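You operate a simulated robot arm through the tools that you are given. There is no shell and no other tool. Be economical: measure what you need, move in short steps, check, and stop when the job is done.

Carry out the task below with a simulated robot arm. There is one attempt and no reset: what you move stays moved.

## Task
Bring the tester up to 5 bar with the seated gauge locked in.
Fine: lock it and shut the vent, then prime; never go 1 bar over, stop within 0.2 bar on the master, read the gauge and leave it standing there.

It is judged by the outcome, as a careful person would: the job done as asked, and still so three seconds after it is handed in. It fails if anything else is knocked over, pushed out of place, dropped, spilled or broken.

## Robot
A 6-joint arm with a fingered hand, on a carriage that runs on a rail from [-9, -1197] to [7, 943] (x, y) and turns from -2.129 to 3.665 rad about z. Base frame: it is fixed where the carriage stands at the start and does not move with it; the origin is on the floor, on the carriage's upright axis, x ahead of it, y to its left, z up. Readings come in mm, rad, newtons and seconds.
Its first joint turns from -2.897 to 2.897 rad. Places, roughly: green plunger [700, 600, 900]; master gauge [900, 600, 900]; socket lock knob [700, 500, 900]; tester pressure knob [800, 700, 900]; tester vent knob [700, 700, 900]. Payload 4 kg.
The tool frame sits at the grasp point between the pads (the TCP): z along the fingers, y along the line on which they close. The tips reach 26 mm beyond it. The gripper opens to 132 mm. The gripper's body begins 73 mm behind the TCP. The gripper is a hand of 4 fingers: y runs from the thumb to the fingers, the wrist lies at [0, 0, -239] in the tool frame, and closing takes about 1.5 s.
Orientation is that of the tool frame in the base frame, as [roll, pitch, yaw] about the fixed x, y, z axes, in that order (R = Rz(yaw) Ry(pitch) Rx(roll)). With the fingers straight down and closing along the base's y, the tool's x points along the base's -x, its y along +y and its z along -z.

## Interface
- The arm moves only by the tool play_rows. Its argument "commands" is text: rows parted by semicolons, each of 6 numbers parted by spaces: the shift along the tool's x, y, z in mm, then the turn, a rotation vector about the tool's x, y, z in rad. In form: x y z wx wy wz; .... A call has 1 to 12 rows; each row shifts and turns the commanded pose from where the row before left it, along the tool's axes as they then stand. "jaw" is the gripper command, from -1 (fully open) to 1 (shut), values between in proportion, set as the call begins (left out, the last holds). A row lasts 0.2 s, in which the tool goes at most 50 mm and 0.15 rad; a call with a longer step from one row to the next is refused whole, and so is a gripper value outside its range. A pose out of reach is approached as far as the arm can. The call stops where the force on the tool passes 40 N (or 10 N more than at its start, if that is more) or the arm is blocked; 0.2 s more then pass. Each finger travels about 45 mm/s and halts on what it meets, pressing with about 23 N; the grip force reading is that of the motor and also rises with nothing between the fingers. The clock runs only during rows and for 0.2 s after the last one: add rows that do not move to give the fingers time. The reply holds the time, the measured pose of the TCP, the force on the tool along the base axes, the opening and the grip force, in the units named above and with some noise, with the torque about the TCP (base axes, N m) and any sound that the robot's microphone picked up.
- Cameras (640 x 400 px; columns grow to the right, rows downward): "scene" is now at [284.3, 188.5, 1474.8]; the picture's right is [-0.02, -1.00, 0.00], its down [-0.42, 0.01, -0.91] and it looks along [0.91, -0.02, -0.42] (base axes); focal length 214 px, centre (320, 200). "wrist" rides on the gripper at [68, 2, -97] in the tool frame; the picture's right is [-0.03, 1.00, 0.00], its down [-0.82, -0.02, -0.58] and it looks along [-0.58, -0.02, 0.82] (tool axes); focal length 270 px, centre (320, 200). There is no depth. A picture from a camera that has moved, and an enlarged one, comes with that camera's place and axes in the base frame and with its lens. The place of the scene camera against the robot may be out by one fixed shift of up to 18 mm in any direction.
- capture(camera): a new picture of that camera. The clock stands still meanwhile.
- lift_body(by): slides the trunk up (or, below 0, down) by that many mm; the arm and the scene camera ride with it, the base frame stays. It gives what a move gives, with no picture.
- drive_base(legs): drives the robot by 1 to 6 legs, each [ahead, left, turn to the left] in mm, mm and rad, along the robot's own axes; the way and the turn of a leg run together, so that a leg with both is an arc; at most 1500 mm and 3.142 rad a leg. The arm and the cameras ride along, it lands a little off, and it stops where it bumps. It keeps to its track: a leg is cut to what the track allows. It gives what a move gives.
- set_fingers(finger1, finger2, finger3, thumb_bend): sets how far each is bent, from 0 (flat) to 1 (curled in); at 0.3 the hand is open as for a grip, at 0.7 the pads meet at the TCP. One left out holds its place. A second passes; each finger stops where it meets its share of the squeeze, and holds until it gets a number again. A gripper value or a shape takes the hand back. It gives what a move gives, with no picture; readings hold the bend of each and the force on the fingers (four entries, about 0 where the hand has none), thumb and palm.
- preshape(shape): the hand has 4 fingers and takes this shape, open, in about a second: jaw (thumb against the fingers, like two jaws); tri (thumb and two fingers); tip (a fingertip pinch); poke (one finger out to press); point (the index stretched); flat (the hand flat); cup (the hand cupped); fist (a fist). The gripper value then closes the fingers along that shape, each until it touches; the sizes above hold for jaw. It gives what a move gives, with no picture.
- aim_head(pan, tilt): turns the head with the scene camera to pan (to the left, within 2.496 rad either way) and tilt (down, from -0.506 to 1.204), counted from straight ahead of the robot. It gives what a move gives.
- enlarge(camera, box): a new picture of the part [left, top, right, bottom] of that camera's present view, enlarged. The clock stands still meanwhile.
- job_done(): hands the job in; it is judged then, once.

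Go step by step. Nothing tells you exact positions but the pictures and the camera data: compare them with the known pose of the tool, close in by small moves and look again before you grip or let go. The budget is 120 turns and 98 pictures, counting those below and the enlarged ones. Unless the task says otherwise, let go and move clear before handing in, and close with one line.

The tools are called after "Emit:" by a JSON object that holds its "method" and its "body". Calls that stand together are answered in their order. play_rows: Moves the arm, as the interface text tells. Its arguments: {"type":"object","properties":{"commands":{"type":"string"},"jaw":{"type":"number"}},"required":["commands"]} The other tools are called the same way: lift_body (by) slides the trunk up or down; preshape (shape) gives the hand a shape; set_fingers (finger1, finger2, finger3, thumb_bend) moves the fingers one by one; drive_base (legs) drives the base; aim_head (pan, tilt) turns the head that bears the scene camera; capture (camera) takes a picture; enlarge (camera, box) takes an enlarged picture of a part of a camera's view; job_done () hands the job in.

At the start:

```text
time: 0.0
eef_pos: [380.9, 649.9, 1220.4]
tool_rot: [-3.102, -0.007, 3.133]
wrist_force: [-0.2, -0.5, 0.0]
ft_torque: [0.0, 0.0, 0.04]
opening: 132.0
grasp_force: 0.1
shape: jaw
bend: [0.3, 0.3, 0.3, 0.3]
finger forces: [0.0, 0.0, 0.0, 0.1, 0.0, 0.0]
trunk travel left (down, up): [-450.0, 178.0]
robot x, y, heading: [-1.7, -1.5, 0.006]
head pan, tilt: [2.499, 0.972]
```

scene: 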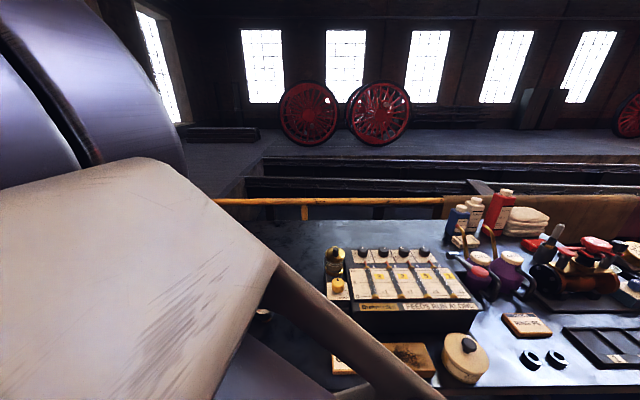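
wrist: 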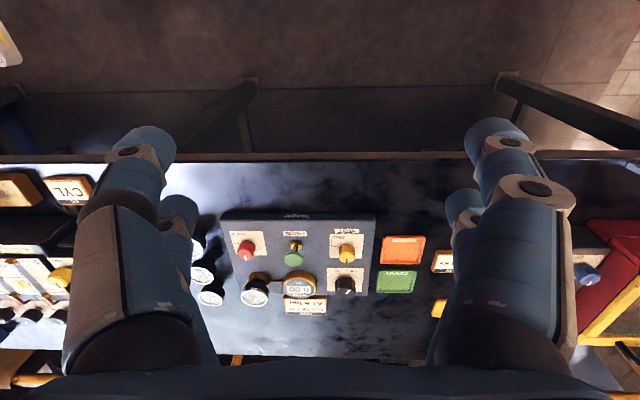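

The wrist camera shows the tester panel, with red, green and yellow/black knobs and a digital readout. I'll look closer at it first.

Emit:
{"method": "enlarge", "body": {"camera": "wrist", "box": [180, 190, 440, 352]}}

Emit:
{"method": "aim_head", "body": {"pan": 0.7, "tilt": 0.7}}

Emit:
{"method": "capture", "body": {"camera": "scene"}}

```text
2.46 times, centred on (310, 271) of wrist
camera zoom: at [314.1, 656.9, 1317.8], right [0.03, 1.0, -0.04], down [0.82, -0.01, 0.57], along [0.57, -0.05, -0.82], focal length 665 px, centre (345, 25)
```

zoom: 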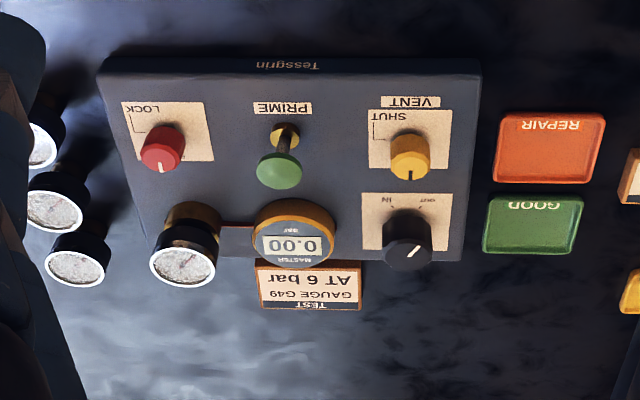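

```text
time: 1.8
eef_pos: [382.5, 651.8, 1213.2]
tool_rot: [-3.092, -0.007, 3.129]
wrist_force: [0.2, 0.4, -0.2]
ft_torque: [-0.02, 0.0, 0.02]
opening: 132.1
grasp_force: 0.1
shape: jaw
bend: [0.3, 0.3, 0.3, 0.3]
finger forces: [0.1, 0.1, 0.1, 0.0, 0.0, 0.0]
trunk travel left (down, up): [-450.0, 178.0]
robot x, y, heading: [-0.7, 1.3, 0.005]
head pan, tilt: [0.7, 0.7]
```

```text
94 pictures are left
camera scene: at [276.0, 191.0, 1449.2], right [0.01, -1.0, 0.0], down [-0.67, -0.01, -0.75], along [0.75, 0.01, -0.67], focal length 214 px, centre (320, 200)
```

scene: 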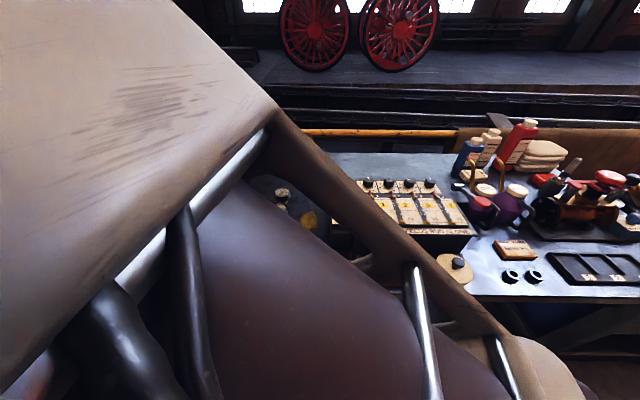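

The panel is about 720 mm ahead, with its lettering facing the robot. I'll swing the arm over toward the front, staying high, then drive left along the rail so that the whole panel is in reach.

Emit:
{"method": "play_rows", "body": {"commands": "-20 -40 0 0 0 0;-20 -40 0 0 0 0;-20 -40 0 0 0 0;-20 -40 0 0 0 0;-20 -40 0 0 0 0;-20 -40 0 0 0 0;-20 -40 0 0 0 0;-20 -40 0 0 0 0;-20 -40 0 0 0 0;-20 -40 0 0 0 0;-20 -40 0 0 0 0;-20 -20 0 0 0 0"}}

Emit:
{"method": "drive_base", "body": {"legs": [[0, 420, 0]]}}

Emit:
{"method": "capture", "body": {"camera": "wrist"}}

Emit:
{"method": "capture", "body": {"camera": "scene"}}

```text
time: 2.6
eef_pos: [445.6, 546.5, 1127.4]
tool_rot: [-2.939, -0.057, 3.112]
wrist_force: [-0.8, -0.8, 0.5]
ft_torque: [0.03, 0.02, -0.02]
opening: 132.0
grasp_force: 0.0
shape: jaw
bend: [0.3, 0.3, 0.3, 0.3]
finger forces: [0.1, 0.0, 0.0, 0.0, 0.1, 0.0]
trunk travel left (down, up): [-450.0, 178.0]
robot x, y, heading: [-4.2, -0.6, -0.002]
head pan, tilt: [0.7, 0.7]
stopped in row 3: the arm was blocked; the commanded pose is now the measured one
```

```text
time: 5.2
eef_pos: [447.4, 970.4, 1127.6]
tool_rot: [-2.938, -0.059, 3.115]
wrist_force: [0.1, 0.4, 0.6]
ft_torque: [0.0, 0.01, 0.0]
opening: 132.0
grasp_force: 0.0
shape: jaw
bend: [0.3, 0.3, 0.3, 0.3]
finger forces: [0.0, 0.1, 0.1, 0.0, 0.1, 0.1]
trunk travel left (down, up): [-450.0, 178.0]
robot x, y, heading: [2.6, 422.5, 0.002]
head pan, tilt: [0.7, 0.7]
```

```text
93 pictures are left
camera wrist: at [385.0, 992.7, 1223.9], right [0.04, 0.98, -0.2], down [0.85, 0.07, 0.52], along [0.53, -0.19, -0.83], focal length 270 px, centre (320, 200)
```

wrist: 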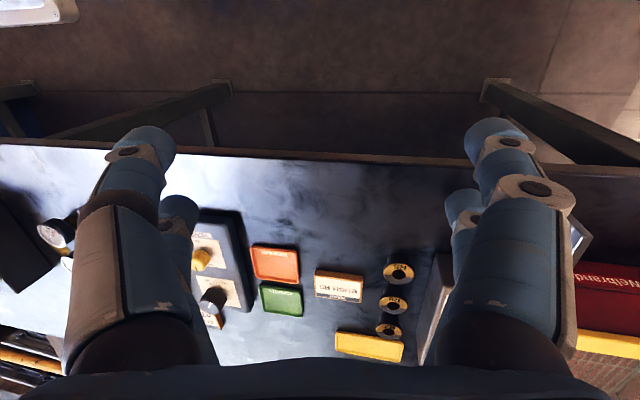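

```text
92 pictures are left
camera scene: at [279.0, 583.6, 1463.3], right [-0.33, -0.94, 0.0], down [-0.51, 0.18, -0.84], along [0.8, -0.28, -0.54], focal length 214 px, centre (320, 200)
```

scene: 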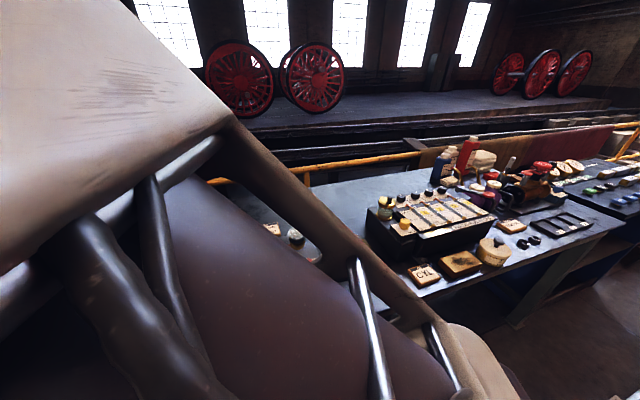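

The arm was blocked early on, probably at a joint limit or a singularity, and the tool sank and tilted. The carriage did move to y≈422. I'll test a small upright correction.

Emit:
{"method": "play_rows", "body": {"commands": "0 0 0 -0.1 0 0;0 0 0 -0.1 0.03 0;0 0 0 0 0.03 0;0 0 0 0 0 0"}}

```text
time: 6.2
eef_pos: [452.6, 966.8, 1113.9]
tool_rot: [-3.116, -0.126, 3.099]
wrist_force: [1.1, -0.1, 0.0]
ft_torque: [-0.01, 0.02, -0.02]
opening: 132.1
grasp_force: 0.0
shape: jaw
bend: [0.3, 0.3, 0.3, 0.3]
finger forces: [0.0, 0.1, 0.0, 0.0, 0.0, 0.0]
trunk travel left (down, up): [-450.0, 178.0]
robot x, y, heading: [5.2, 419.8, 0.007]
head pan, tilt: [0.7, 0.7]
```

Turning works. I'll correct the pitch and try moving right in slower steps.

Emit:
{"method": "play_rows", "body": {"commands": "0 0 0 0 -0.06 0;0 0 0 0 -0.06 0;-5 -20 0 0 0 0;-5 -20 0 0 0 0;-5 -20 0 0 0 0;-5 -20 0 0 0 0;-5 -20 0 0 0 0;0 0 0 0 0 0"}}

```text
time: 8.0
eef_pos: [471.8, 868.1, 1127.0]
tool_rot: [-3.137, 0.001, 3.11]
wrist_force: [0.6, 0.2, 0.3]
ft_torque: [-0.01, 0.03, -0.03]
opening: 132.0
grasp_force: 0.1
shape: jaw
bend: [0.3, 0.3, 0.3, 0.3]
finger forces: [0.0, 0.1, 0.0, 0.0, 0.0, 0.1]
trunk travel left (down, up): [-450.0, 178.0]
robot x, y, heading: [7.2, 423.0, 0.004]
head pan, tilt: [0.7, 0.7]
```

That works. I'll continue toward the panel.

Emit:
{"method": "play_rows", "body": {"commands": "-15 -22 0 0 0 0;-15 -22 0 0 0 0;-15 -22 0 0 0 0;-15 -22 0 0 0 0;-15 -22 0 0 0 0;-15 -22 0 0 0 0;-15 -22 0 0 0 0;-15 -22 0 0 0 0;-15 -22 0 0 0 0;-15 -22 0 0 0 0;-15 -22 0 0 0 0;0 0 0 0 0 0"}}

Emit:
{"method": "capture", "body": {"camera": "wrist"}}

Emit:
{"method": "capture", "body": {"camera": "scene"}}

```text
time: 10.6
eef_pos: [627.6, 623.8, 1128.9]
tool_rot: [-3.139, 0.001, 3.114]
wrist_force: [0.5, -0.5, -0.5]
ft_torque: [-0.02, -0.02, -0.03]
opening: 132.1
grasp_force: 0.0
shape: jaw
bend: [0.3, 0.3, 0.3, 0.3]
finger forces: [0.0, 0.0, 0.0, 0.0, 0.0, 0.0]
trunk travel left (down, up): [-450.0, 178.0]
robot x, y, heading: [1.9, 420.6, 0.006]
head pan, tilt: [0.7, 0.7]
```

```text
91 pictures are left
camera wrist: at [559.4, 626.4, 1224.7], right [0.05, 1.0, 0.0], down [0.81, -0.04, 0.58], along [0.58, -0.03, -0.81], focal length 270 px, centre (320, 200)
```

wrist: 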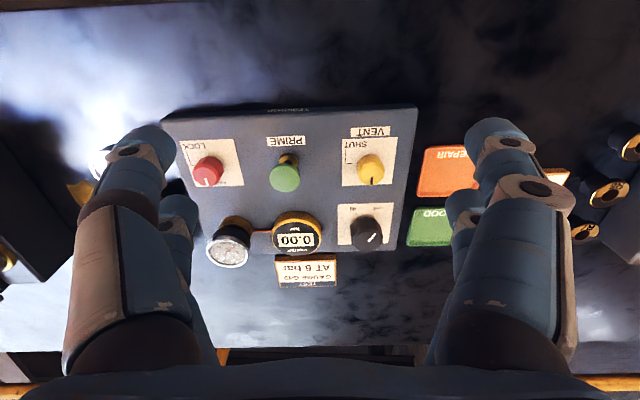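

```text
90 pictures are left
camera scene: at [259.3, 667.9, 1451.5], right [0.65, -0.76, 0.0], down [-0.49, -0.42, -0.76], along [0.58, 0.49, -0.64], focal length 214 px, centre (320, 200)
```

scene: 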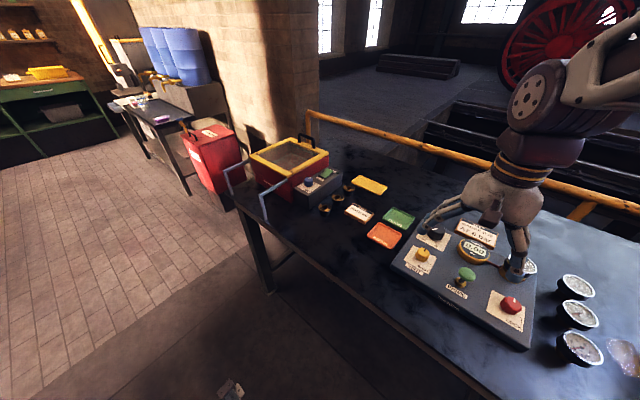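

The arm is over the panel now, and the scene camera can see it. I'll zoom in with both cameras.

Emit:
{"method": "enlarge", "body": {"camera": "wrist", "box": [160, 100, 416, 260]}}

Emit:
{"method": "enlarge", "body": {"camera": "scene", "box": [360, 190, 616, 350]}}

```text
2.50 times, centred on (288, 180) of wrist
camera zoom: at [559.4, 626.4, 1224.7], right [0.05, 1.0, 0.0], down [0.81, -0.04, 0.58], along [0.58, -0.03, -0.81], focal length 676 px, centre (400, 250)
```

zoom: 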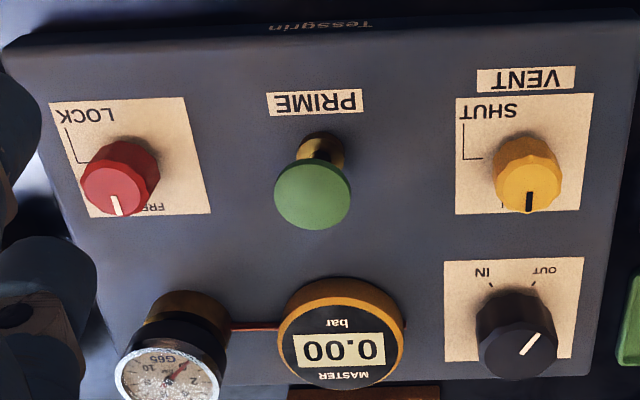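

```text
2.50 times, centred on (488, 270) of scene
camera zoom: at [259.3, 667.9, 1451.5], right [0.65, -0.76, 0.0], down [-0.49, -0.42, -0.76], along [0.58, 0.49, -0.64], focal length 536 px, centre (-100, 25)
```

zoom: 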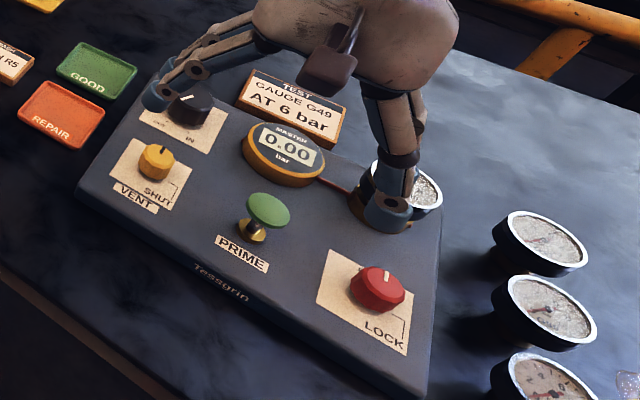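

I read the panel as follows. The red knob is at FREE and needs about 90° clockwise to LOCK, and the yellow knob needs about 90° clockwise to SHUT. The black knob is at OUT and the master reads 0.00. The card says G49 at 6 bar, but you asked for 5 bar on the seated gauge, so I'll go by that. I'll narrow the hand and move above the red knob.

Emit:
{"method": "play_rows", "body": {"commands": "-15 -21 8 0 0 0;-15 -21 8 0 0 0;-15 -21 8 0 0 0;-15 -21 8 0 0 0;-15 -21 8 0 0 0;-15 -21 8 0 0 0;-15 -21 8 0 0 0;-12 -18 8 0 0 0;0 0 0 0 0 0;0 0 0 0 0 0", "jaw": -0.2}}

Emit:
{"method": "capture", "body": {"camera": "wrist"}}

Emit:
{"method": "aim_head", "body": {"pan": 0.3, "tilt": 0.75}}

Emit:
{"method": "capture", "body": {"camera": "scene"}}

```text
time: 12.8
eef_pos: [739.8, 455.8, 1064.5]
tool_rot: [-3.138, 0.003, 3.114]
wrist_force: [-0.1, -0.2, -0.7]
ft_torque: [-0.01, -0.01, -0.01]
opening: 79.5
grasp_force: 0.0
shape: jaw
bend: [0.71, 0.71, 0.71, 0.7]
finger forces: [0.0, 0.0, 0.0, 0.0, 0.0, 0.0]
trunk travel left (down, up): [-450.0, 178.0]
robot x, y, heading: [6.4, 423.8, 0.007]
head pan, tilt: [0.7, 0.7]
```

```text
87 pictures are left
camera wrist: at [672.4, 458.4, 1161.0], right [0.05, 1.0, 0.0], down [0.81, -0.04, 0.58], along [0.58, -0.03, -0.81], focal length 270 px, centre (320, 200)
```

wrist: 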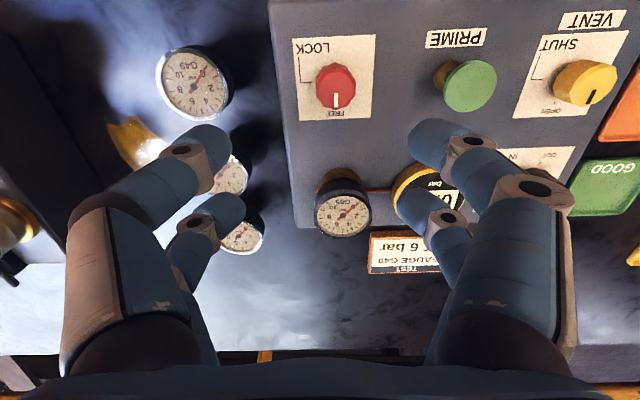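

```text
time: 13.7
eef_pos: [740.4, 455.9, 1066.2]
tool_rot: [-3.138, 0.003, 3.115]
wrist_force: [0.2, 0.7, -0.5]
ft_torque: [-0.01, 0.01, 0.0]
opening: 79.5
grasp_force: 0.0
shape: jaw
bend: [0.71, 0.71, 0.71, 0.7]
finger forces: [0.0, 0.1, 0.1, 0.0, 0.0, 0.1]
trunk travel left (down, up): [-450.0, 178.0]
robot x, y, heading: [7.7, 422.3, 0.003]
head pan, tilt: [0.3, 0.75]
```

```text
86 pictures are left
camera scene: at [273.6, 637.8, 1447.3], right [0.3, -0.95, 0.0], down [-0.65, -0.2, -0.73], along [0.7, 0.22, -0.68], focal length 214 px, centre (320, 200)
```

scene: 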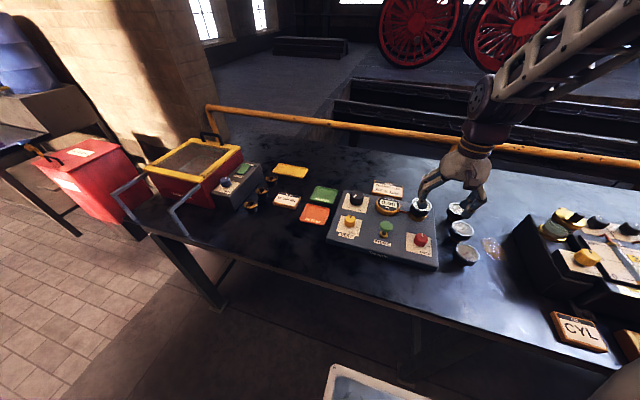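

Triangulating from the wrist views puts the red knob top at (729, 468, 924), green at (728, 574, 937), yellow at (737, 682, 922) and black at about (848, 683, 925). I'll lower over red partway and check.

Emit:
{"method": "play_rows", "body": {"commands": "5 6 15 0 0 0;6 6 15 0 0 0;0 0 15 0 0 0;0 0 15 0 0 0;0 0 15 0 0 0;0 0 15 0 0 0;0 0 10 0 0 0;0 0 0 0 0 0"}}

Emit:
{"method": "capture", "body": {"camera": "wrist"}}

Emit:
{"method": "enlarge", "body": {"camera": "scene", "box": [320, 140, 512, 280]}}

```text
time: 15.5
eef_pos: [729.2, 466.6, 964.6]
tool_rot: [-3.138, 0.002, 3.114]
wrist_force: [-0.7, 0.2, -0.1]
ft_torque: [0.0, -0.01, -0.02]
opening: 79.5
grasp_force: 0.1
shape: jaw
bend: [0.71, 0.71, 0.71, 0.7]
finger forces: [0.0, 0.1, 0.1, 0.0, 0.0, 0.0]
trunk travel left (down, up): [-450.0, 178.0]
robot x, y, heading: [4.2, 421.1, 0.009]
head pan, tilt: [0.3, 0.75]
```

```text
85 pictures are left
camera wrist: at [661.6, 469.9, 1060.5], right [0.05, 1.0, 0.0], down [0.81, -0.04, 0.58], along [0.58, -0.03, -0.81], focal length 270 px, centre (320, 200)
```

wrist: 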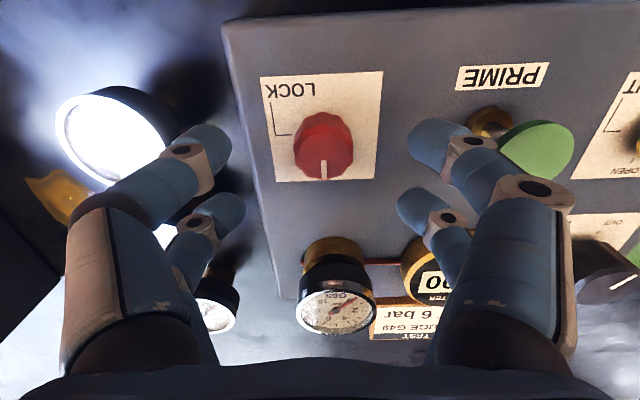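

```text
2.86 times, centred on (416, 210) of scene
camera zoom: at [273.6, 637.7, 1447.3], right [0.3, -0.95, 0.0], down [-0.65, -0.2, -0.73], along [0.7, 0.22, -0.68], focal length 613 px, centre (46, 171)
```

zoom: 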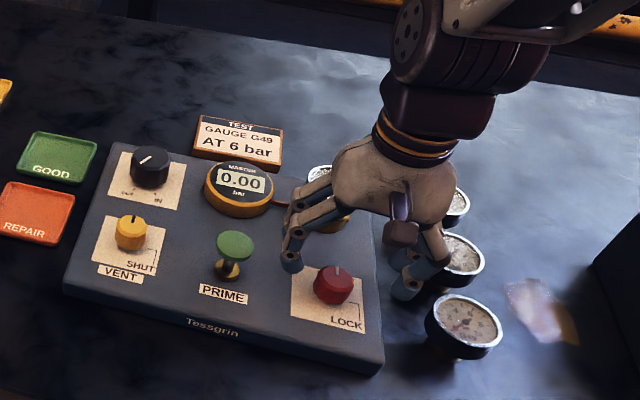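

The knob is centred between the fingers. I'll narrow slightly and go down in short steps.

Emit:
{"method": "play_rows", "body": {"commands": "0 0 0 0 0 0;1 0 8 0 0 0;1 0 8 0 0 0;1 0 8 0 0 0;0 0 6 0 0 0;0 0 0 0 0 0", "jaw": 0.05}}

Emit:
{"method": "capture", "body": {"camera": "wrist"}}

Emit:
{"method": "enlarge", "body": {"camera": "scene", "box": [380, 160, 508, 280]}}

```text
time: 16.9
eef_pos: [726.7, 468.1, 934.6]
tool_rot: [-3.139, 0.002, 3.113]
wrist_force: [-0.1, 0.6, 0.2]
ft_torque: [-0.02, 0.01, -0.03]
opening: 63.5
grasp_force: 0.0
shape: jaw
bend: [0.73, 0.73, 0.73, 0.7]
finger forces: [0.0, 0.0, 0.0, 0.0, 0.0, 0.0]
trunk travel left (down, up): [-450.0, 178.0]
robot x, y, heading: [2.2, 423.0, 0.002]
head pan, tilt: [0.3, 0.75]
```

```text
83 pictures are left
camera wrist: at [658.8, 470.4, 1030.7], right [0.05, 1.0, 0.0], down [0.81, -0.04, 0.58], along [0.58, -0.03, -0.81], focal length 270 px, centre (320, 200)
```

wrist: 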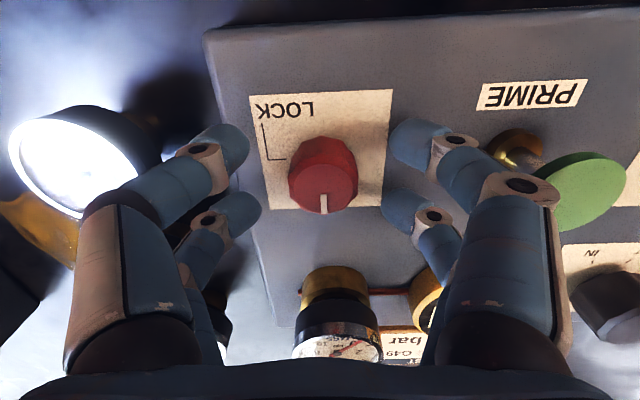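

```text
3.33 times, centred on (444, 220) of scene
camera zoom: at [273.6, 637.7, 1447.3], right [0.3, -0.95, 0.0], down [-0.65, -0.2, -0.73], along [0.7, 0.22, -0.68], focal length 715 px, centre (-93, 133)
```

zoom: 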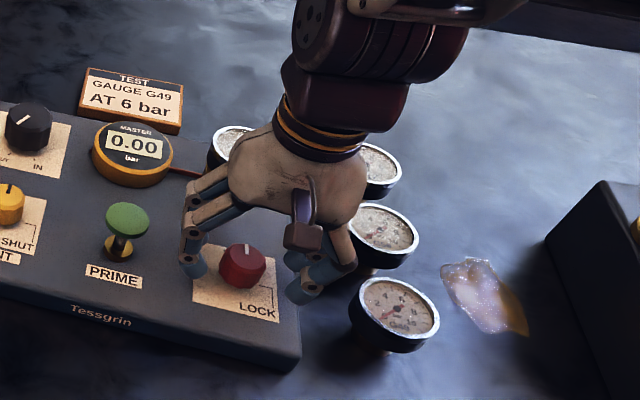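

The knob is centred and its top is near z 930. I'll go 15 mm lower, then close gently.

Emit:
{"method": "play_rows", "body": {"commands": "0 0 5 0 0 0;0 0 5 0 0 0;0 0 5 0 0 0;0 0 0 0 0 0"}}

Emit:
{"method": "play_rows", "body": {"commands": "0 0 0 0 0 0;0 0 0 0 0 0;0 0 0 0 0 0;0 0 0 0 0 0;0 0 0 0 0 0;0 0 0 0 0 0", "jaw": 0.7}}

Emit:
{"method": "capture", "body": {"camera": "wrist"}}

```text
time: 17.9
eef_pos: [726.1, 465.3, 920.1]
tool_rot: [-3.139, 0.004, 3.114]
wrist_force: [-0.7, -0.1, -0.4]
ft_torque: [0.04, -0.02, 0.03]
opening: 63.4
grasp_force: 0.0
shape: jaw
bend: [0.73, 0.73, 0.73, 0.7]
finger forces: [0.0, 0.0, 0.1, 0.0, 0.1, 0.0]
trunk travel left (down, up): [-450.0, 178.0]
robot x, y, heading: [1.7, 420.3, 0.008]
head pan, tilt: [0.3, 0.75]
```

```text
time: 19.3
eef_pos: [726.4, 465.9, 919.3]
tool_rot: [-3.139, 0.001, 3.113]
wrist_force: [0.3, 1.6, 1.2]
ft_torque: [0.0, -0.04, 0.01]
opening: 20.4
grasp_force: 0.0
shape: jaw
bend: [0.73, 0.72, 0.73, 0.7]
finger forces: [0.1, 0.6, 0.1, 0.0, 0.0, 0.0]
trunk travel left (down, up): [-450.0, 178.0]
robot x, y, heading: [5.8, 421.5, 0.001]
head pan, tilt: [0.3, 0.75]
```

```text
81 pictures are left
camera wrist: at [658.6, 470.2, 1015.7], right [0.05, 1.0, 0.0], down [0.81, -0.04, 0.58], along [0.58, -0.03, -0.81], focal length 270 px, centre (320, 200)
```

wrist: 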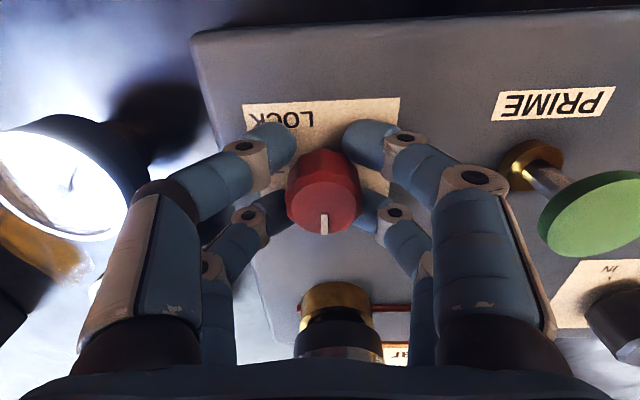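

The fingers are around the knob with a light touch. I'll close firmly.

Emit:
{"method": "play_rows", "body": {"commands": "0 0 0 0 0 0;0 0 0 0 0 0;0 0 0 0 0 0;0 0 0 0 0 0", "jaw": 1.0}}

Emit:
{"method": "capture", "body": {"camera": "wrist"}}

```text
time: 20.3
eef_pos: [726.4, 465.6, 919.5]
tool_rot: [-3.138, 0.002, 3.116]
wrist_force: [0.5, 5.5, -7.6]
ft_torque: [0.08, -0.07, 0.01]
opening: 3.9
grasp_force: 23.2
shape: jaw
bend: [0.72, 0.72, 0.72, 0.72]
finger forces: [21.5, 20.9, 21.3, 0.1, 16.8, 0.1]
trunk travel left (down, up): [-450.0, 178.0]
robot x, y, heading: [5.9, 421.3, 0.004]
head pan, tilt: [0.3, 0.75]
```

```text
80 pictures are left
camera wrist: at [658.7, 470.5, 1015.3], right [0.05, 1.0, 0.0], down [0.81, -0.04, 0.58], along [0.58, -0.03, -0.82], focal length 270 px, centre (320, 200)
```

wrist: 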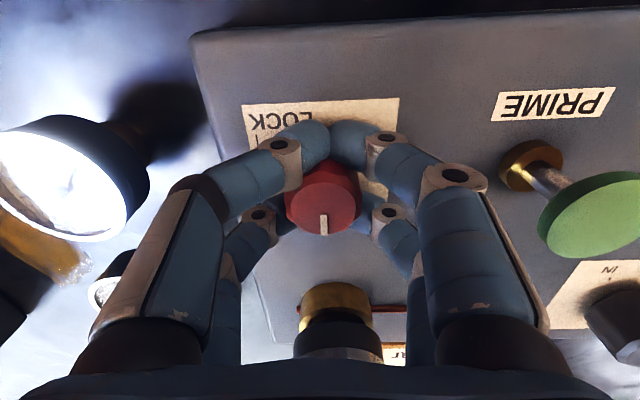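

The grip is firm. I'll turn clockwise in steps (about tool +z), checking as I go.

Emit:
{"method": "play_rows", "body": {"commands": "0 0 0 0 0 0.1;0 0 0 0 0 0.1;0 0 0 0 0 0.1;0 0 0 0 0 0.1;0 0 0 0 0 0"}}

Emit:
{"method": "capture", "body": {"camera": "wrist"}}

```text
time: 21.5
eef_pos: [725.7, 467.5, 920.2]
tool_rot: [-3.138, 0.004, 2.715]
wrist_force: [-2.2, 10.8, -12.3]
ft_torque: [0.21, 0.02, 0.02]
opening: 3.9
grasp_force: 23.2
shape: jaw
bend: [0.71, 0.72, 0.72, 0.72]
finger forces: [24.7, 20.7, 20.1, 0.1, 16.9, 0.1]
trunk travel left (down, up): [-450.0, 178.0]
robot x, y, heading: [3.8, 421.9, 0.001]
head pan, tilt: [0.3, 0.75]
```

```text
79 pictures are left
camera wrist: at [665.1, 497.3, 1015.5], right [0.44, 0.9, 0.0], down [0.73, -0.36, 0.58], along [0.52, -0.26, -0.81], focal length 270 px, centre (320, 200)
```

wrist: 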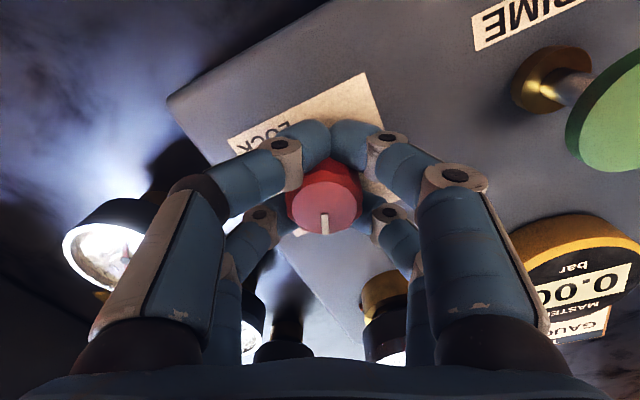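

The knob turns with the hand. I'll continue.

Emit:
{"method": "play_rows", "body": {"commands": "0 0 0 0 0 0.1;0 0 0 0 0 0.1;0 0 0 0 0 0.1;0 0 0 0 0 0.1;0 0 0 0 0 0.1;0 0 0 0 0 0.1;0 0 0 0 0 0"}}

Emit:
{"method": "enlarge", "body": {"camera": "scene", "box": [350, 160, 510, 280]}}

```text
time: 23.1
eef_pos: [726.6, 468.6, 920.3]
tool_rot: [3.141, 0.005, 2.113]
wrist_force: [-7.6, 28.9, -13.6]
ft_torque: [0.49, 0.14, 0.05]
opening: 3.5
grasp_force: 22.9
shape: jaw
bend: [0.71, 0.72, 0.72, 0.72]
finger forces: [35.8, 16.9, 16.6, 0.0, 18.9, 0.1]
trunk travel left (down, up): [-450.0, 178.0]
robot x, y, heading: [3.2, 424.7, 0.001]
head pan, tilt: [0.3, 0.75]
```

```text
3.33 times, centred on (430, 220) of scene
camera zoom: at [273.7, 639.0, 1447.1], right [0.3, -0.95, 0.0], down [-0.65, -0.21, -0.73], along [0.7, 0.22, -0.68], focal length 715 px, centre (-47, 133)
```

zoom: 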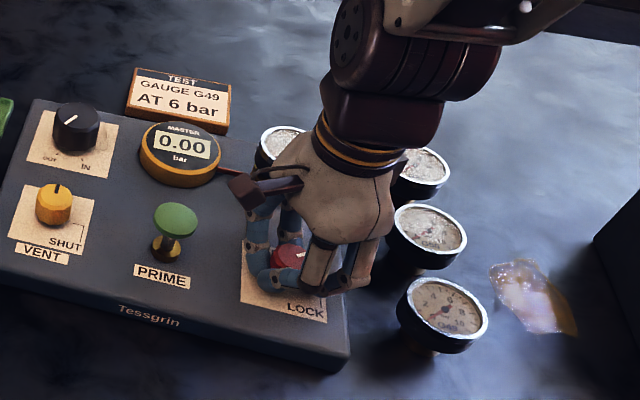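

Side force is building because the grip is slightly off-centre. I'll ease the tool about 4 mm toward +y and continue turning.

Emit:
{"method": "play_rows", "body": {"commands": "1.7 1 0.5 0 0 0;1.7 1 0.5 0 0 0;0 0 0 0 0 0.1;0 0 0 0 0 0.1;0 0 0 0 0 0.1;0 0 0 0 0 0"}}

Emit:
{"method": "capture", "body": {"camera": "wrist"}}

```text
time: 24.5
eef_pos: [727.1, 470.4, 920.1]
tool_rot: [3.14, 0.006, 1.811]
wrist_force: [0.4, -3.0, -0.8]
ft_torque: [-0.09, 0.02, 0.02]
opening: 3.3
grasp_force: 23.2
shape: jaw
bend: [0.71, 0.72, 0.71, 0.72]
finger forces: [25.0, 22.4, 27.0, 0.0, 0.1, 0.0]
trunk travel left (down, up): [-450.0, 178.0]
robot x, y, heading: [6.9, 422.0, 0.001]
head pan, tilt: [0.3, 0.75]
```

```text
77 pictures are left
camera wrist: at [712.5, 536.6, 1015.0], right [0.98, 0.21, 0.0], down [0.17, -0.8, 0.58], along [0.13, -0.57, -0.81], focal length 270 px, centre (320, 200)
```

wrist: 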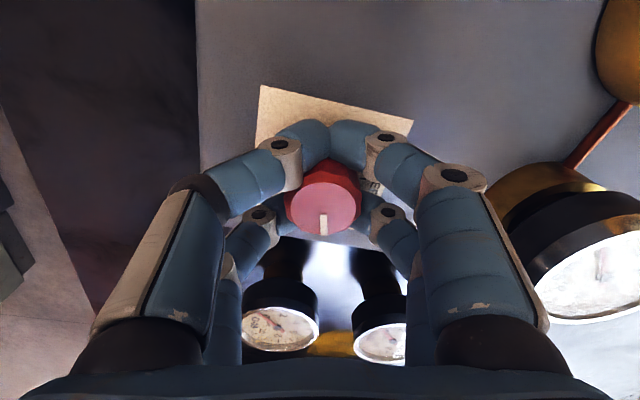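

Emit:
{"method": "play_rows", "body": {"commands": "0 0 0 0 0 0.1;0 0 0 0 0 0.1;0 0 0 0 0 0.07;0 0 0 0 0 0"}}

Emit:
{"method": "enlarge", "body": {"camera": "scene", "box": [350, 160, 510, 280]}}

Emit:
{"method": "capture", "body": {"camera": "wrist"}}

```text
time: 25.5
eef_pos: [726.9, 469.4, 921.2]
tool_rot: [3.138, 0.004, 1.545]
wrist_force: [5.7, -4.7, 3.9]
ft_torque: [-0.1, -0.12, -0.01]
opening: 3.6
grasp_force: 22.8
shape: jaw
bend: [0.71, 0.72, 0.71, 0.72]
finger forces: [26.4, 25.2, 25.6, 0.0, 0.1, 0.0]
trunk travel left (down, up): [-450.0, 178.0]
robot x, y, heading: [2.7, 418.9, 0.005]
head pan, tilt: [0.3, 0.75]
```

```text
3.33 times, centred on (430, 220) of scene
camera zoom: at [273.7, 637.6, 1447.3], right [0.3, -0.95, 0.0], down [-0.65, -0.2, -0.73], along [0.7, 0.22, -0.68], focal length 715 px, centre (-47, 133)
```

zoom: 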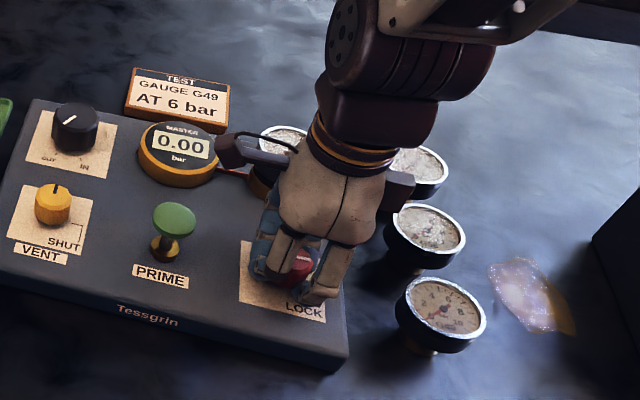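

```text
75 pictures are left
camera wrist: at [730.9, 538.4, 1014.9], right [1.0, -0.05, 0.0], down [-0.05, -0.81, 0.58], along [-0.03, -0.58, -0.81], focal length 270 px, centre (320, 200)
```

wrist: 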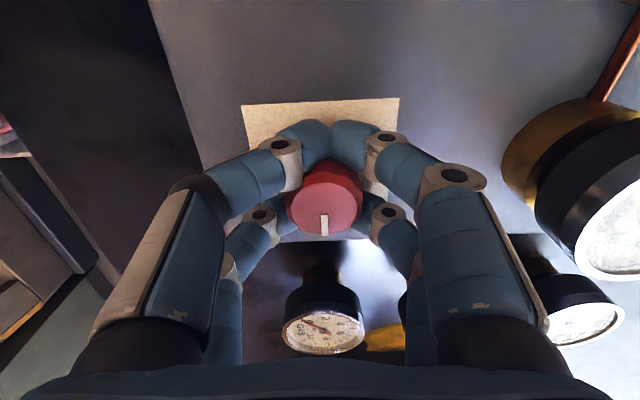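

It has turned 90°. I'll nudge a little further to feel for the stop.

Emit:
{"method": "play_rows", "body": {"commands": "0 0 0 0 0 0.05;0 0 0 0 0 0.04;0 0 0 0 0 0"}}

```text
time: 26.3
eef_pos: [727.9, 470.3, 918.4]
tool_rot: [3.139, 0.003, 1.455]
wrist_force: [7.5, -6.6, 7.5]
ft_torque: [-0.17, -0.19, 0.38]
opening: 3.7
grasp_force: 22.9
shape: jaw
bend: [0.71, 0.72, 0.71, 0.72]
finger forces: [35.9, 22.1, 33.8, 0.0, 0.0, 0.0]
trunk travel left (down, up): [-450.0, 178.0]
robot x, y, heading: [2.1, 422.9, 0.001]
head pan, tilt: [0.3, 0.75]
```

The torque rose to 0.38 N m, so it is at its stop. I'll release and rise.

Emit:
{"method": "play_rows", "body": {"commands": "0 0 0 0 0 0;0 0 0 0 0 0;0 0 0 0 0 0;0 0 0 0 0 0;0 0 0 0 0 0;0 0 -15 0 0 0;0 0 -20 0 0 0;0 0 -20 0 0 0;0 0 -25 0 0 0;0 0 0 0 0 0", "jaw": 0.05}}

Emit:
{"method": "capture", "body": {"camera": "wrist"}}

Emit:
{"method": "enlarge", "body": {"camera": "scene", "box": [310, 160, 470, 280]}}

```text
time: 28.5
eef_pos: [725.1, 470.8, 1000.4]
tool_rot: [3.139, 0.003, 1.453]
wrist_force: [0.1, 0.4, -0.9]
ft_torque: [0.03, 0.03, 0.01]
opening: 62.0
grasp_force: 0.2
shape: jaw
bend: [0.73, 0.73, 0.73, 0.7]
finger forces: [0.0, 0.0, 0.0, 0.0, 0.1, 0.1]
trunk travel left (down, up): [-450.0, 178.0]
robot x, y, heading: [4.6, 421.9, 0.005]
head pan, tilt: [0.3, 0.75]
```

```text
74 pictures are left
camera wrist: at [736.1, 538.5, 1095.4], right [0.99, -0.14, 0.0], down [-0.12, -0.81, 0.58], along [-0.08, -0.57, -0.81], focal length 270 px, centre (320, 200)
```

wrist: 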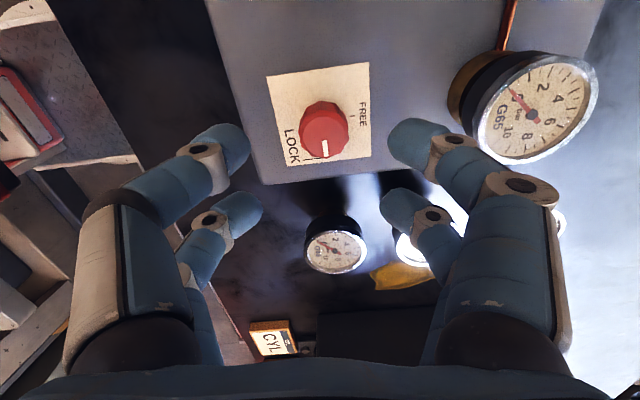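

```text
3.33 times, centred on (390, 220) of scene
camera zoom: at [273.7, 637.7, 1447.3], right [0.3, -0.95, 0.0], down [-0.65, -0.2, -0.73], along [0.7, 0.22, -0.68], focal length 715 px, centre (87, 133)
```

zoom: 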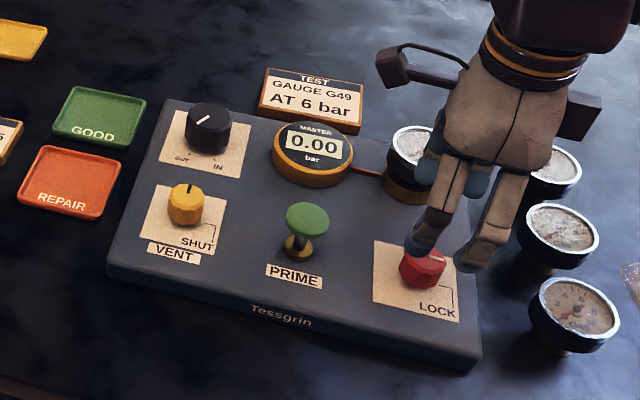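

Lock is set. Next I'll rotate back and move to the yellow vent knob.

Emit:
{"method": "play_rows", "body": {"commands": "0 0 -15 0 0 -0.14;0 0 -15 0 0 -0.14;0 0 0 0 0 -0.14;0 0 0 0 0 -0.14;0 0 0 0 0 -0.14;0 0 0 0 0 -0.14;0 0 0 0 0 -0.14;0 0 0 0 0 -0.14;0 0 0 0 0 -0.14;0 0 0 0 0 -0.14;0 0 0 0 0 -0.14;0 0 0 0 0 -0.12"}}

Emit:
{"method": "play_rows", "body": {"commands": "-1 24 0 0 0 0;-1 24 0 0 0 0;-1 24 0 0 0 0;-1 24 0 0 0 0;-1 24 0 0 0 0;0 24 0 0 0 0;0 24 0 0 0 0;0 24 0 0 0 0;0 20 0 0 0 0;0 0 0 0 0 0"}}

Emit:
{"method": "capture", "body": {"camera": "wrist"}}

```text
time: 31.1
eef_pos: [726.1, 471.1, 1028.6]
tool_rot: [-3.137, 0.002, 3.116]
wrist_force: [0.0, 0.4, 0.5]
ft_torque: [-0.01, 0.01, 0.01]
opening: 61.9
grasp_force: 0.1
shape: jaw
bend: [0.73, 0.73, 0.73, 0.7]
finger forces: [0.0, 0.0, 0.0, 0.1, 0.1, 0.0]
trunk travel left (down, up): [-450.0, 178.0]
robot x, y, heading: [1.3, 419.2, 0.004]
head pan, tilt: [0.3, 0.75]
```

```text
time: 33.3
eef_pos: [737.2, 682.4, 1028.2]
tool_rot: [-3.136, 0.004, 3.115]
wrist_force: [0.0, -0.3, -0.2]
ft_torque: [-0.02, 0.01, 0.0]
opening: 62.5
grasp_force: 0.0
shape: jaw
bend: [0.73, 0.73, 0.73, 0.7]
finger forces: [0.0, 0.1, 0.0, 0.0, 0.1, 0.0]
trunk travel left (down, up): [-450.0, 178.0]
robot x, y, heading: [5.0, 421.8, 0.003]
head pan, tilt: [0.3, 0.75]
```

```text
72 pictures are left
camera wrist: at [668.7, 686.4, 1123.8], right [0.05, 1.0, 0.0], down [0.81, -0.04, 0.58], along [0.58, -0.03, -0.81], focal length 270 px, centre (320, 200)
```

wrist: 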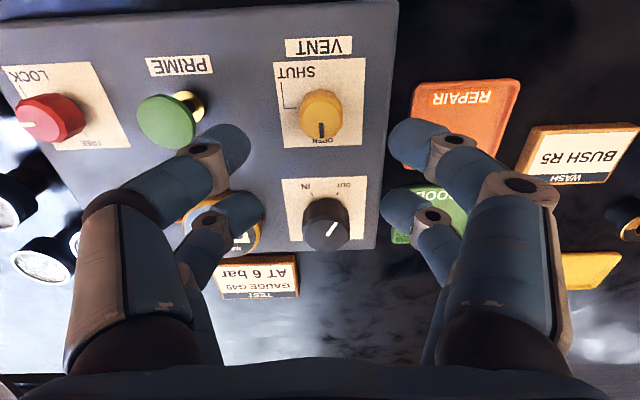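

The yellow knob is nearly below the tool. I'll descend to z 960 and look.

Emit:
{"method": "play_rows", "body": {"commands": "0 0 15 0 0 0;0 0 15 0 0 0;0 0 15 0 0 0;0 0 15 0 0 0;0 0 10 0 0 0;0 0 5 0 0 0;0 0 5 0 0 0;0 0 5 0 0 0;0 0 0 0 0 0"}}

Emit:
{"method": "capture", "body": {"camera": "wrist"}}

Emit:
{"method": "enlarge", "body": {"camera": "scene", "box": [310, 160, 470, 280]}}

```text
time: 35.3
eef_pos: [737.3, 683.8, 943.0]
tool_rot: [-3.136, 0.001, 3.114]
wrist_force: [0.0, 1.0, -0.9]
ft_torque: [-0.02, 0.01, -0.02]
opening: 62.3
grasp_force: 0.1
shape: jaw
bend: [0.73, 0.73, 0.73, 0.7]
finger forces: [0.1, 0.1, 0.1, 0.0, 0.0, 0.0]
trunk travel left (down, up): [-450.0, 178.0]
robot x, y, heading: [3.7, 424.6, -0.0]
head pan, tilt: [0.3, 0.75]
```

```text
71 pictures are left
camera wrist: at [669.2, 686.2, 1038.9], right [0.05, 1.0, 0.0], down [0.81, -0.04, 0.58], along [0.58, -0.03, -0.81], focal length 270 px, centre (320, 200)
```

wrist: 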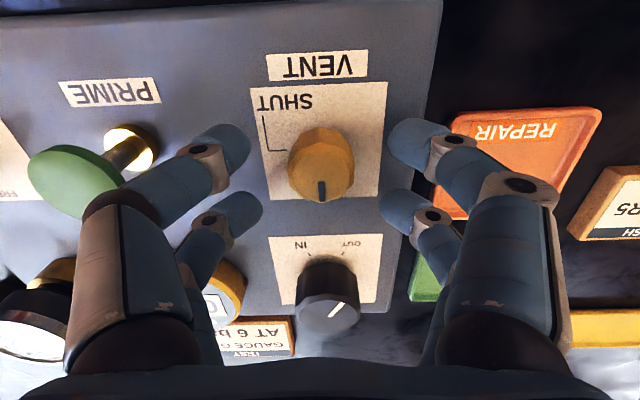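

```text
3.33 times, centred on (390, 220) of scene
camera zoom: at [273.6, 637.7, 1447.3], right [0.3, -0.95, 0.0], down [-0.65, -0.2, -0.73], along [0.7, 0.22, -0.68], focal length 715 px, centre (87, 133)
```

zoom: 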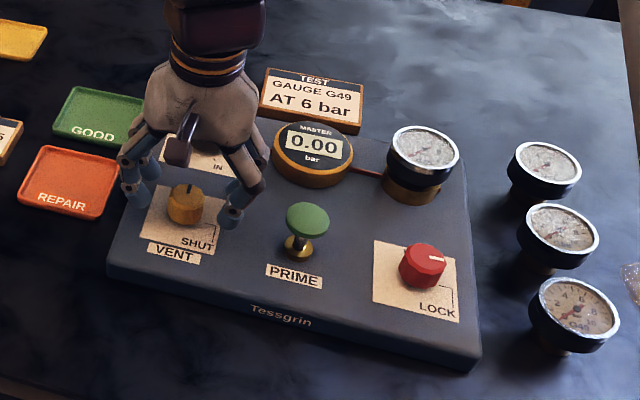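

Lock clearly points to LOCK. I'll lower onto yellow and grip.

Emit:
{"method": "play_rows", "body": {"commands": "1 1 6 0 0 0;0 1 6 0 0 0;0 0 6 0 0 0;0 0 5 0 0 0;0 0 0 0 0 0;0 0 0 0 0 0"}}

Emit:
{"method": "play_rows", "body": {"commands": "0 0 0 0 0 0;0 0 0 0 0 0;0 0 0 0 0 0;0 0 0 0 0 0;0 0 0 0 0 0;0 0 0 0 0 0;0 0 0 0 0 0;0 0 0 0 0 0", "jaw": 1.0}}

Emit:
{"method": "capture", "body": {"camera": "wrist"}}

```text
time: 36.7
eef_pos: [735.2, 684.2, 919.3]
tool_rot: [-3.137, 0.001, 3.114]
wrist_force: [0.0, -0.1, 0.9]
ft_torque: [0.02, 0.0, 0.03]
opening: 62.5
grasp_force: 0.2
shape: jaw
bend: [0.73, 0.73, 0.73, 0.7]
finger forces: [0.0, 0.0, 0.0, 0.0, 0.1, 0.1]
trunk travel left (down, up): [-450.0, 178.0]
robot x, y, heading: [1.7, 420.5, 0.005]
head pan, tilt: [0.3, 0.75]
```

```text
time: 38.5
eef_pos: [735.9, 684.6, 920.6]
tool_rot: [-3.138, 0.001, 3.112]
wrist_force: [0.9, 6.7, -9.2]
ft_torque: [0.13, -0.08, -0.07]
opening: 6.3
grasp_force: 22.8
shape: jaw
bend: [0.71, 0.71, 0.72, 0.72]
finger forces: [22.5, 23.3, 22.1, 0.0, 17.1, 0.0]
trunk travel left (down, up): [-450.0, 178.0]
robot x, y, heading: [3.6, 418.3, 0.005]
head pan, tilt: [0.3, 0.75]
```

```text
69 pictures are left
camera wrist: at [668.2, 688.4, 1015.5], right [0.05, 1.0, 0.0], down [0.81, -0.04, 0.58], along [0.58, -0.03, -0.82], focal length 270 px, centre (320, 200)
```

wrist: 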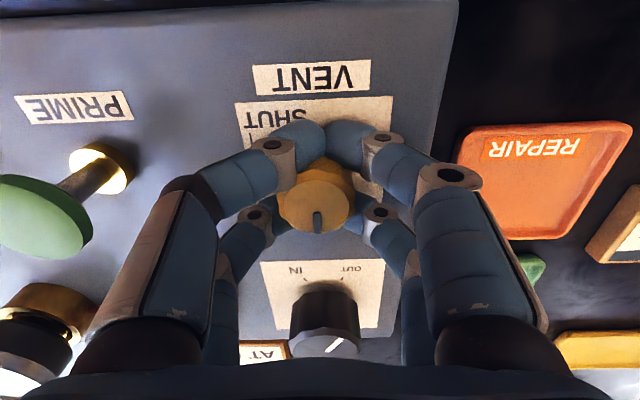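

It is gripped. I'll turn clockwise with a small +y easing to limit side load.

Emit:
{"method": "play_rows", "body": {"commands": "0 0.5 0 0 0 0.1;0 0.5 0 0 0 0.1;0 0.5 0 0 0 0.1;0.2 0.5 0 0 0 0.1;0.3 0.5 0 0 0 0.1;0.4 0.5 0 0 0 0.1;0.5 0.4 0 0 0 0.1;0 0 0 0 0 0"}}

Emit:
{"method": "capture", "body": {"camera": "wrist"}}

```text
time: 40.3
eef_pos: [738.3, 685.4, 919.7]
tool_rot: [-3.141, 0.005, 2.41]
wrist_force: [13.8, -19.9, -8.7]
ft_torque: [-0.44, -0.26, 0.09]
opening: 5.3
grasp_force: 23.1
shape: jaw
bend: [0.71, 0.71, 0.71, 0.72]
finger forces: [0.0, 24.0, 36.8, 0.0, 0.1, 0.0]
trunk travel left (down, up): [-450.0, 178.0]
robot x, y, heading: [6.6, 424.3, 0.003]
head pan, tilt: [0.3, 0.75]
```

```text
68 pictures are left
camera wrist: at [688.6, 733.5, 1015.7], right [0.69, 0.73, 0.0], down [0.59, -0.56, 0.58], along [0.42, -0.4, -0.81], focal length 270 px, centre (320, 200)
```

wrist: 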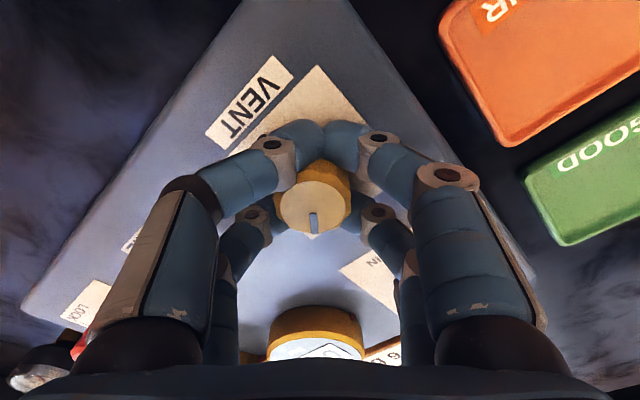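

It is turning fine, but I eased slightly too far. I'll shift back about 3 mm and carry on.

Emit:
{"method": "play_rows", "body": {"commands": "-1.4 -0.4 0 0 0 0;-1.4 -0.4 0 0 0 0;0 0 0 0 0 0.1;0 0 0 0 0 0.1;0 0 0 0 0 0.1;0 0 0 0 0 0.1;0 0 0 0 0 0"}}

```text
time: 41.9
eef_pos: [737.4, 684.9, 920.6]
tool_rot: [3.14, 0.003, 2.012]
wrist_force: [14.4, -10.1, -4.8]
ft_torque: [-0.3, -0.26, 0.1]
opening: 4.7
grasp_force: 22.7
shape: jaw
bend: [0.71, 0.71, 0.71, 0.72]
finger forces: [26.3, 26.7, 30.4, 0.0, 22.6, 0.0]
trunk travel left (down, up): [-450.0, 178.0]
robot x, y, heading: [0.9, 424.0, 0.006]
head pan, tilt: [0.3, 0.75]
```

Emit:
{"method": "play_rows", "body": {"commands": "-1.5 1 0 0 0 0;0 0 0 0 0 0.1;0 0 0 0 0 0.1;0 0 0 0 0 0.1;0 0 0 0 0 0.1;0 0 0 0 0 0.08;0 0 0 0 0 0.05;0 0 0 0 0 0"}}

```text
time: 43.7
eef_pos: [739.8, 683.3, 920.2]
tool_rot: [3.14, 0.005, 1.483]
wrist_force: [6.1, -11.5, -1.8]
ft_torque: [-0.18, -0.08, 0.08]
opening: 4.8
grasp_force: 22.9
shape: jaw
bend: [0.71, 0.71, 0.71, 0.72]
finger forces: [33.3, 20.2, 30.9, 0.1, 0.0, 0.1]
trunk travel left (down, up): [-450.0, 178.0]
robot x, y, heading: [2.5, 424.3, 0.002]
head pan, tilt: [0.3, 0.75]
```

Emit:
{"method": "capture", "body": {"camera": "wrist"}}

Emit:
{"method": "play_rows", "body": {"commands": "0 0 0 0 0 0.04;0 0 0 0 0 0.04;0 0 0 0 0 0"}}

```text
67 pictures are left
camera wrist: at [747.8, 752.1, 1015.7], right [0.99, -0.11, 0.0], down [-0.09, -0.81, 0.58], along [-0.06, -0.58, -0.81], focal length 270 px, centre (320, 200)
```

wrist: 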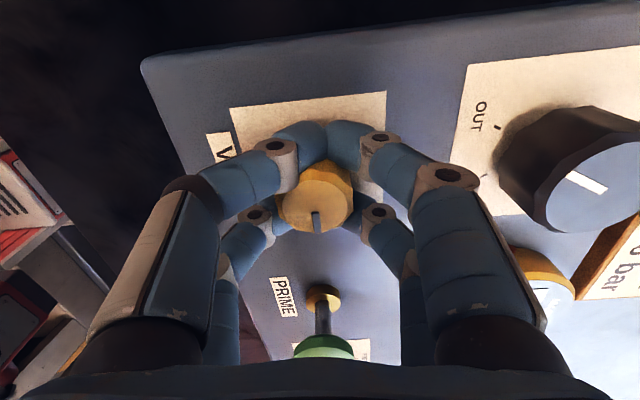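

```text
time: 44.5
eef_pos: [739.0, 683.9, 919.9]
tool_rot: [3.14, 0.003, 1.404]
wrist_force: [4.1, -16.9, -3.3]
ft_torque: [-0.33, -0.02, 0.52]
opening: 4.6
grasp_force: 23.8
shape: jaw
bend: [0.71, 0.71, 0.71, 0.72]
finger forces: [43.6, 19.6, 43.4, 0.0, 0.0, 0.0]
trunk travel left (down, up): [-450.0, 178.0]
robot x, y, heading: [2.5, 422.5, 0.003]
head pan, tilt: [0.3, 0.75]
```

Torque is 0.52 N m, so the vent has reached its stop. I'll release, rise and look.

Emit:
{"method": "play_rows", "body": {"commands": "0 0 0 0 0 0;0 0 0 0 0 0;0 0 0 0 0 0;0 0 0 0 0 0;0 0 0 0 0 0;0 0 -15 0 0 0;0 0 -20 0 0 0;0 0 -25 0 0 0;0 0 -25 0 0 0;0 0 -25 0 0 0;0 0 0 0 0 0", "jaw": 0.05}}

Emit:
{"method": "capture", "body": {"camera": "wrist"}}

Emit:
{"method": "enlarge", "body": {"camera": "scene", "box": [310, 160, 470, 280]}}

```text
time: 46.9
eef_pos: [740.1, 685.1, 1030.3]
tool_rot: [3.138, 0.002, 1.405]
wrist_force: [1.4, -0.2, -0.4]
ft_torque: [0.01, 0.01, 0.0]
opening: 62.3
grasp_force: 0.1
shape: jaw
bend: [0.73, 0.73, 0.73, 0.7]
finger forces: [0.0, 0.0, 0.1, 0.1, 0.0, 0.0]
trunk travel left (down, up): [-450.0, 178.0]
robot x, y, heading: [5.2, 423.0, 0.004]
head pan, tilt: [0.3, 0.75]
```

```text
66 pictures are left
camera wrist: at [752.8, 752.7, 1125.7], right [0.98, -0.19, 0.0], down [-0.16, -0.8, 0.58], along [-0.11, -0.57, -0.81], focal length 270 px, centre (320, 200)
```

wrist: 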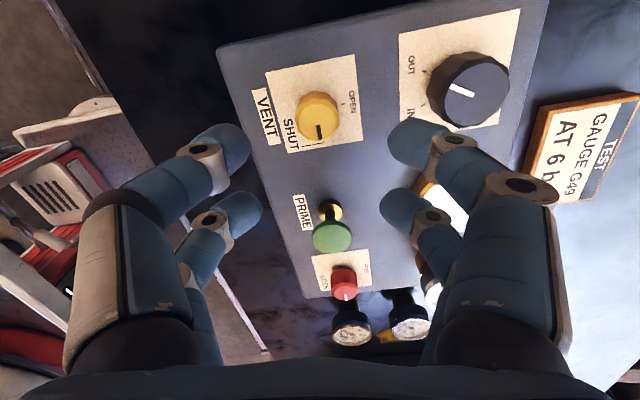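

```text
3.33 times, centred on (390, 220) of scene
camera zoom: at [273.7, 637.7, 1447.3], right [0.3, -0.95, 0.0], down [-0.65, -0.2, -0.73], along [0.7, 0.22, -0.68], focal length 715 px, centre (87, 133)
```

zoom: 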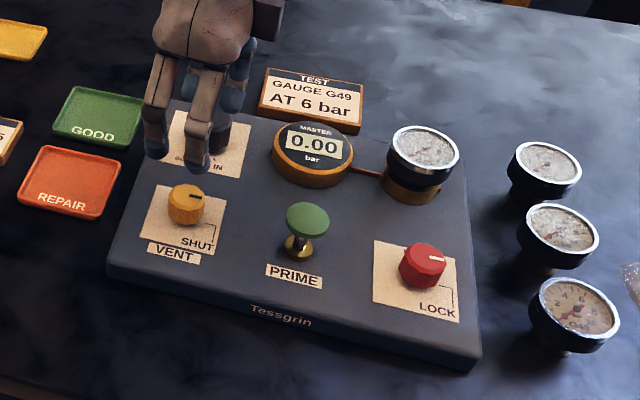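

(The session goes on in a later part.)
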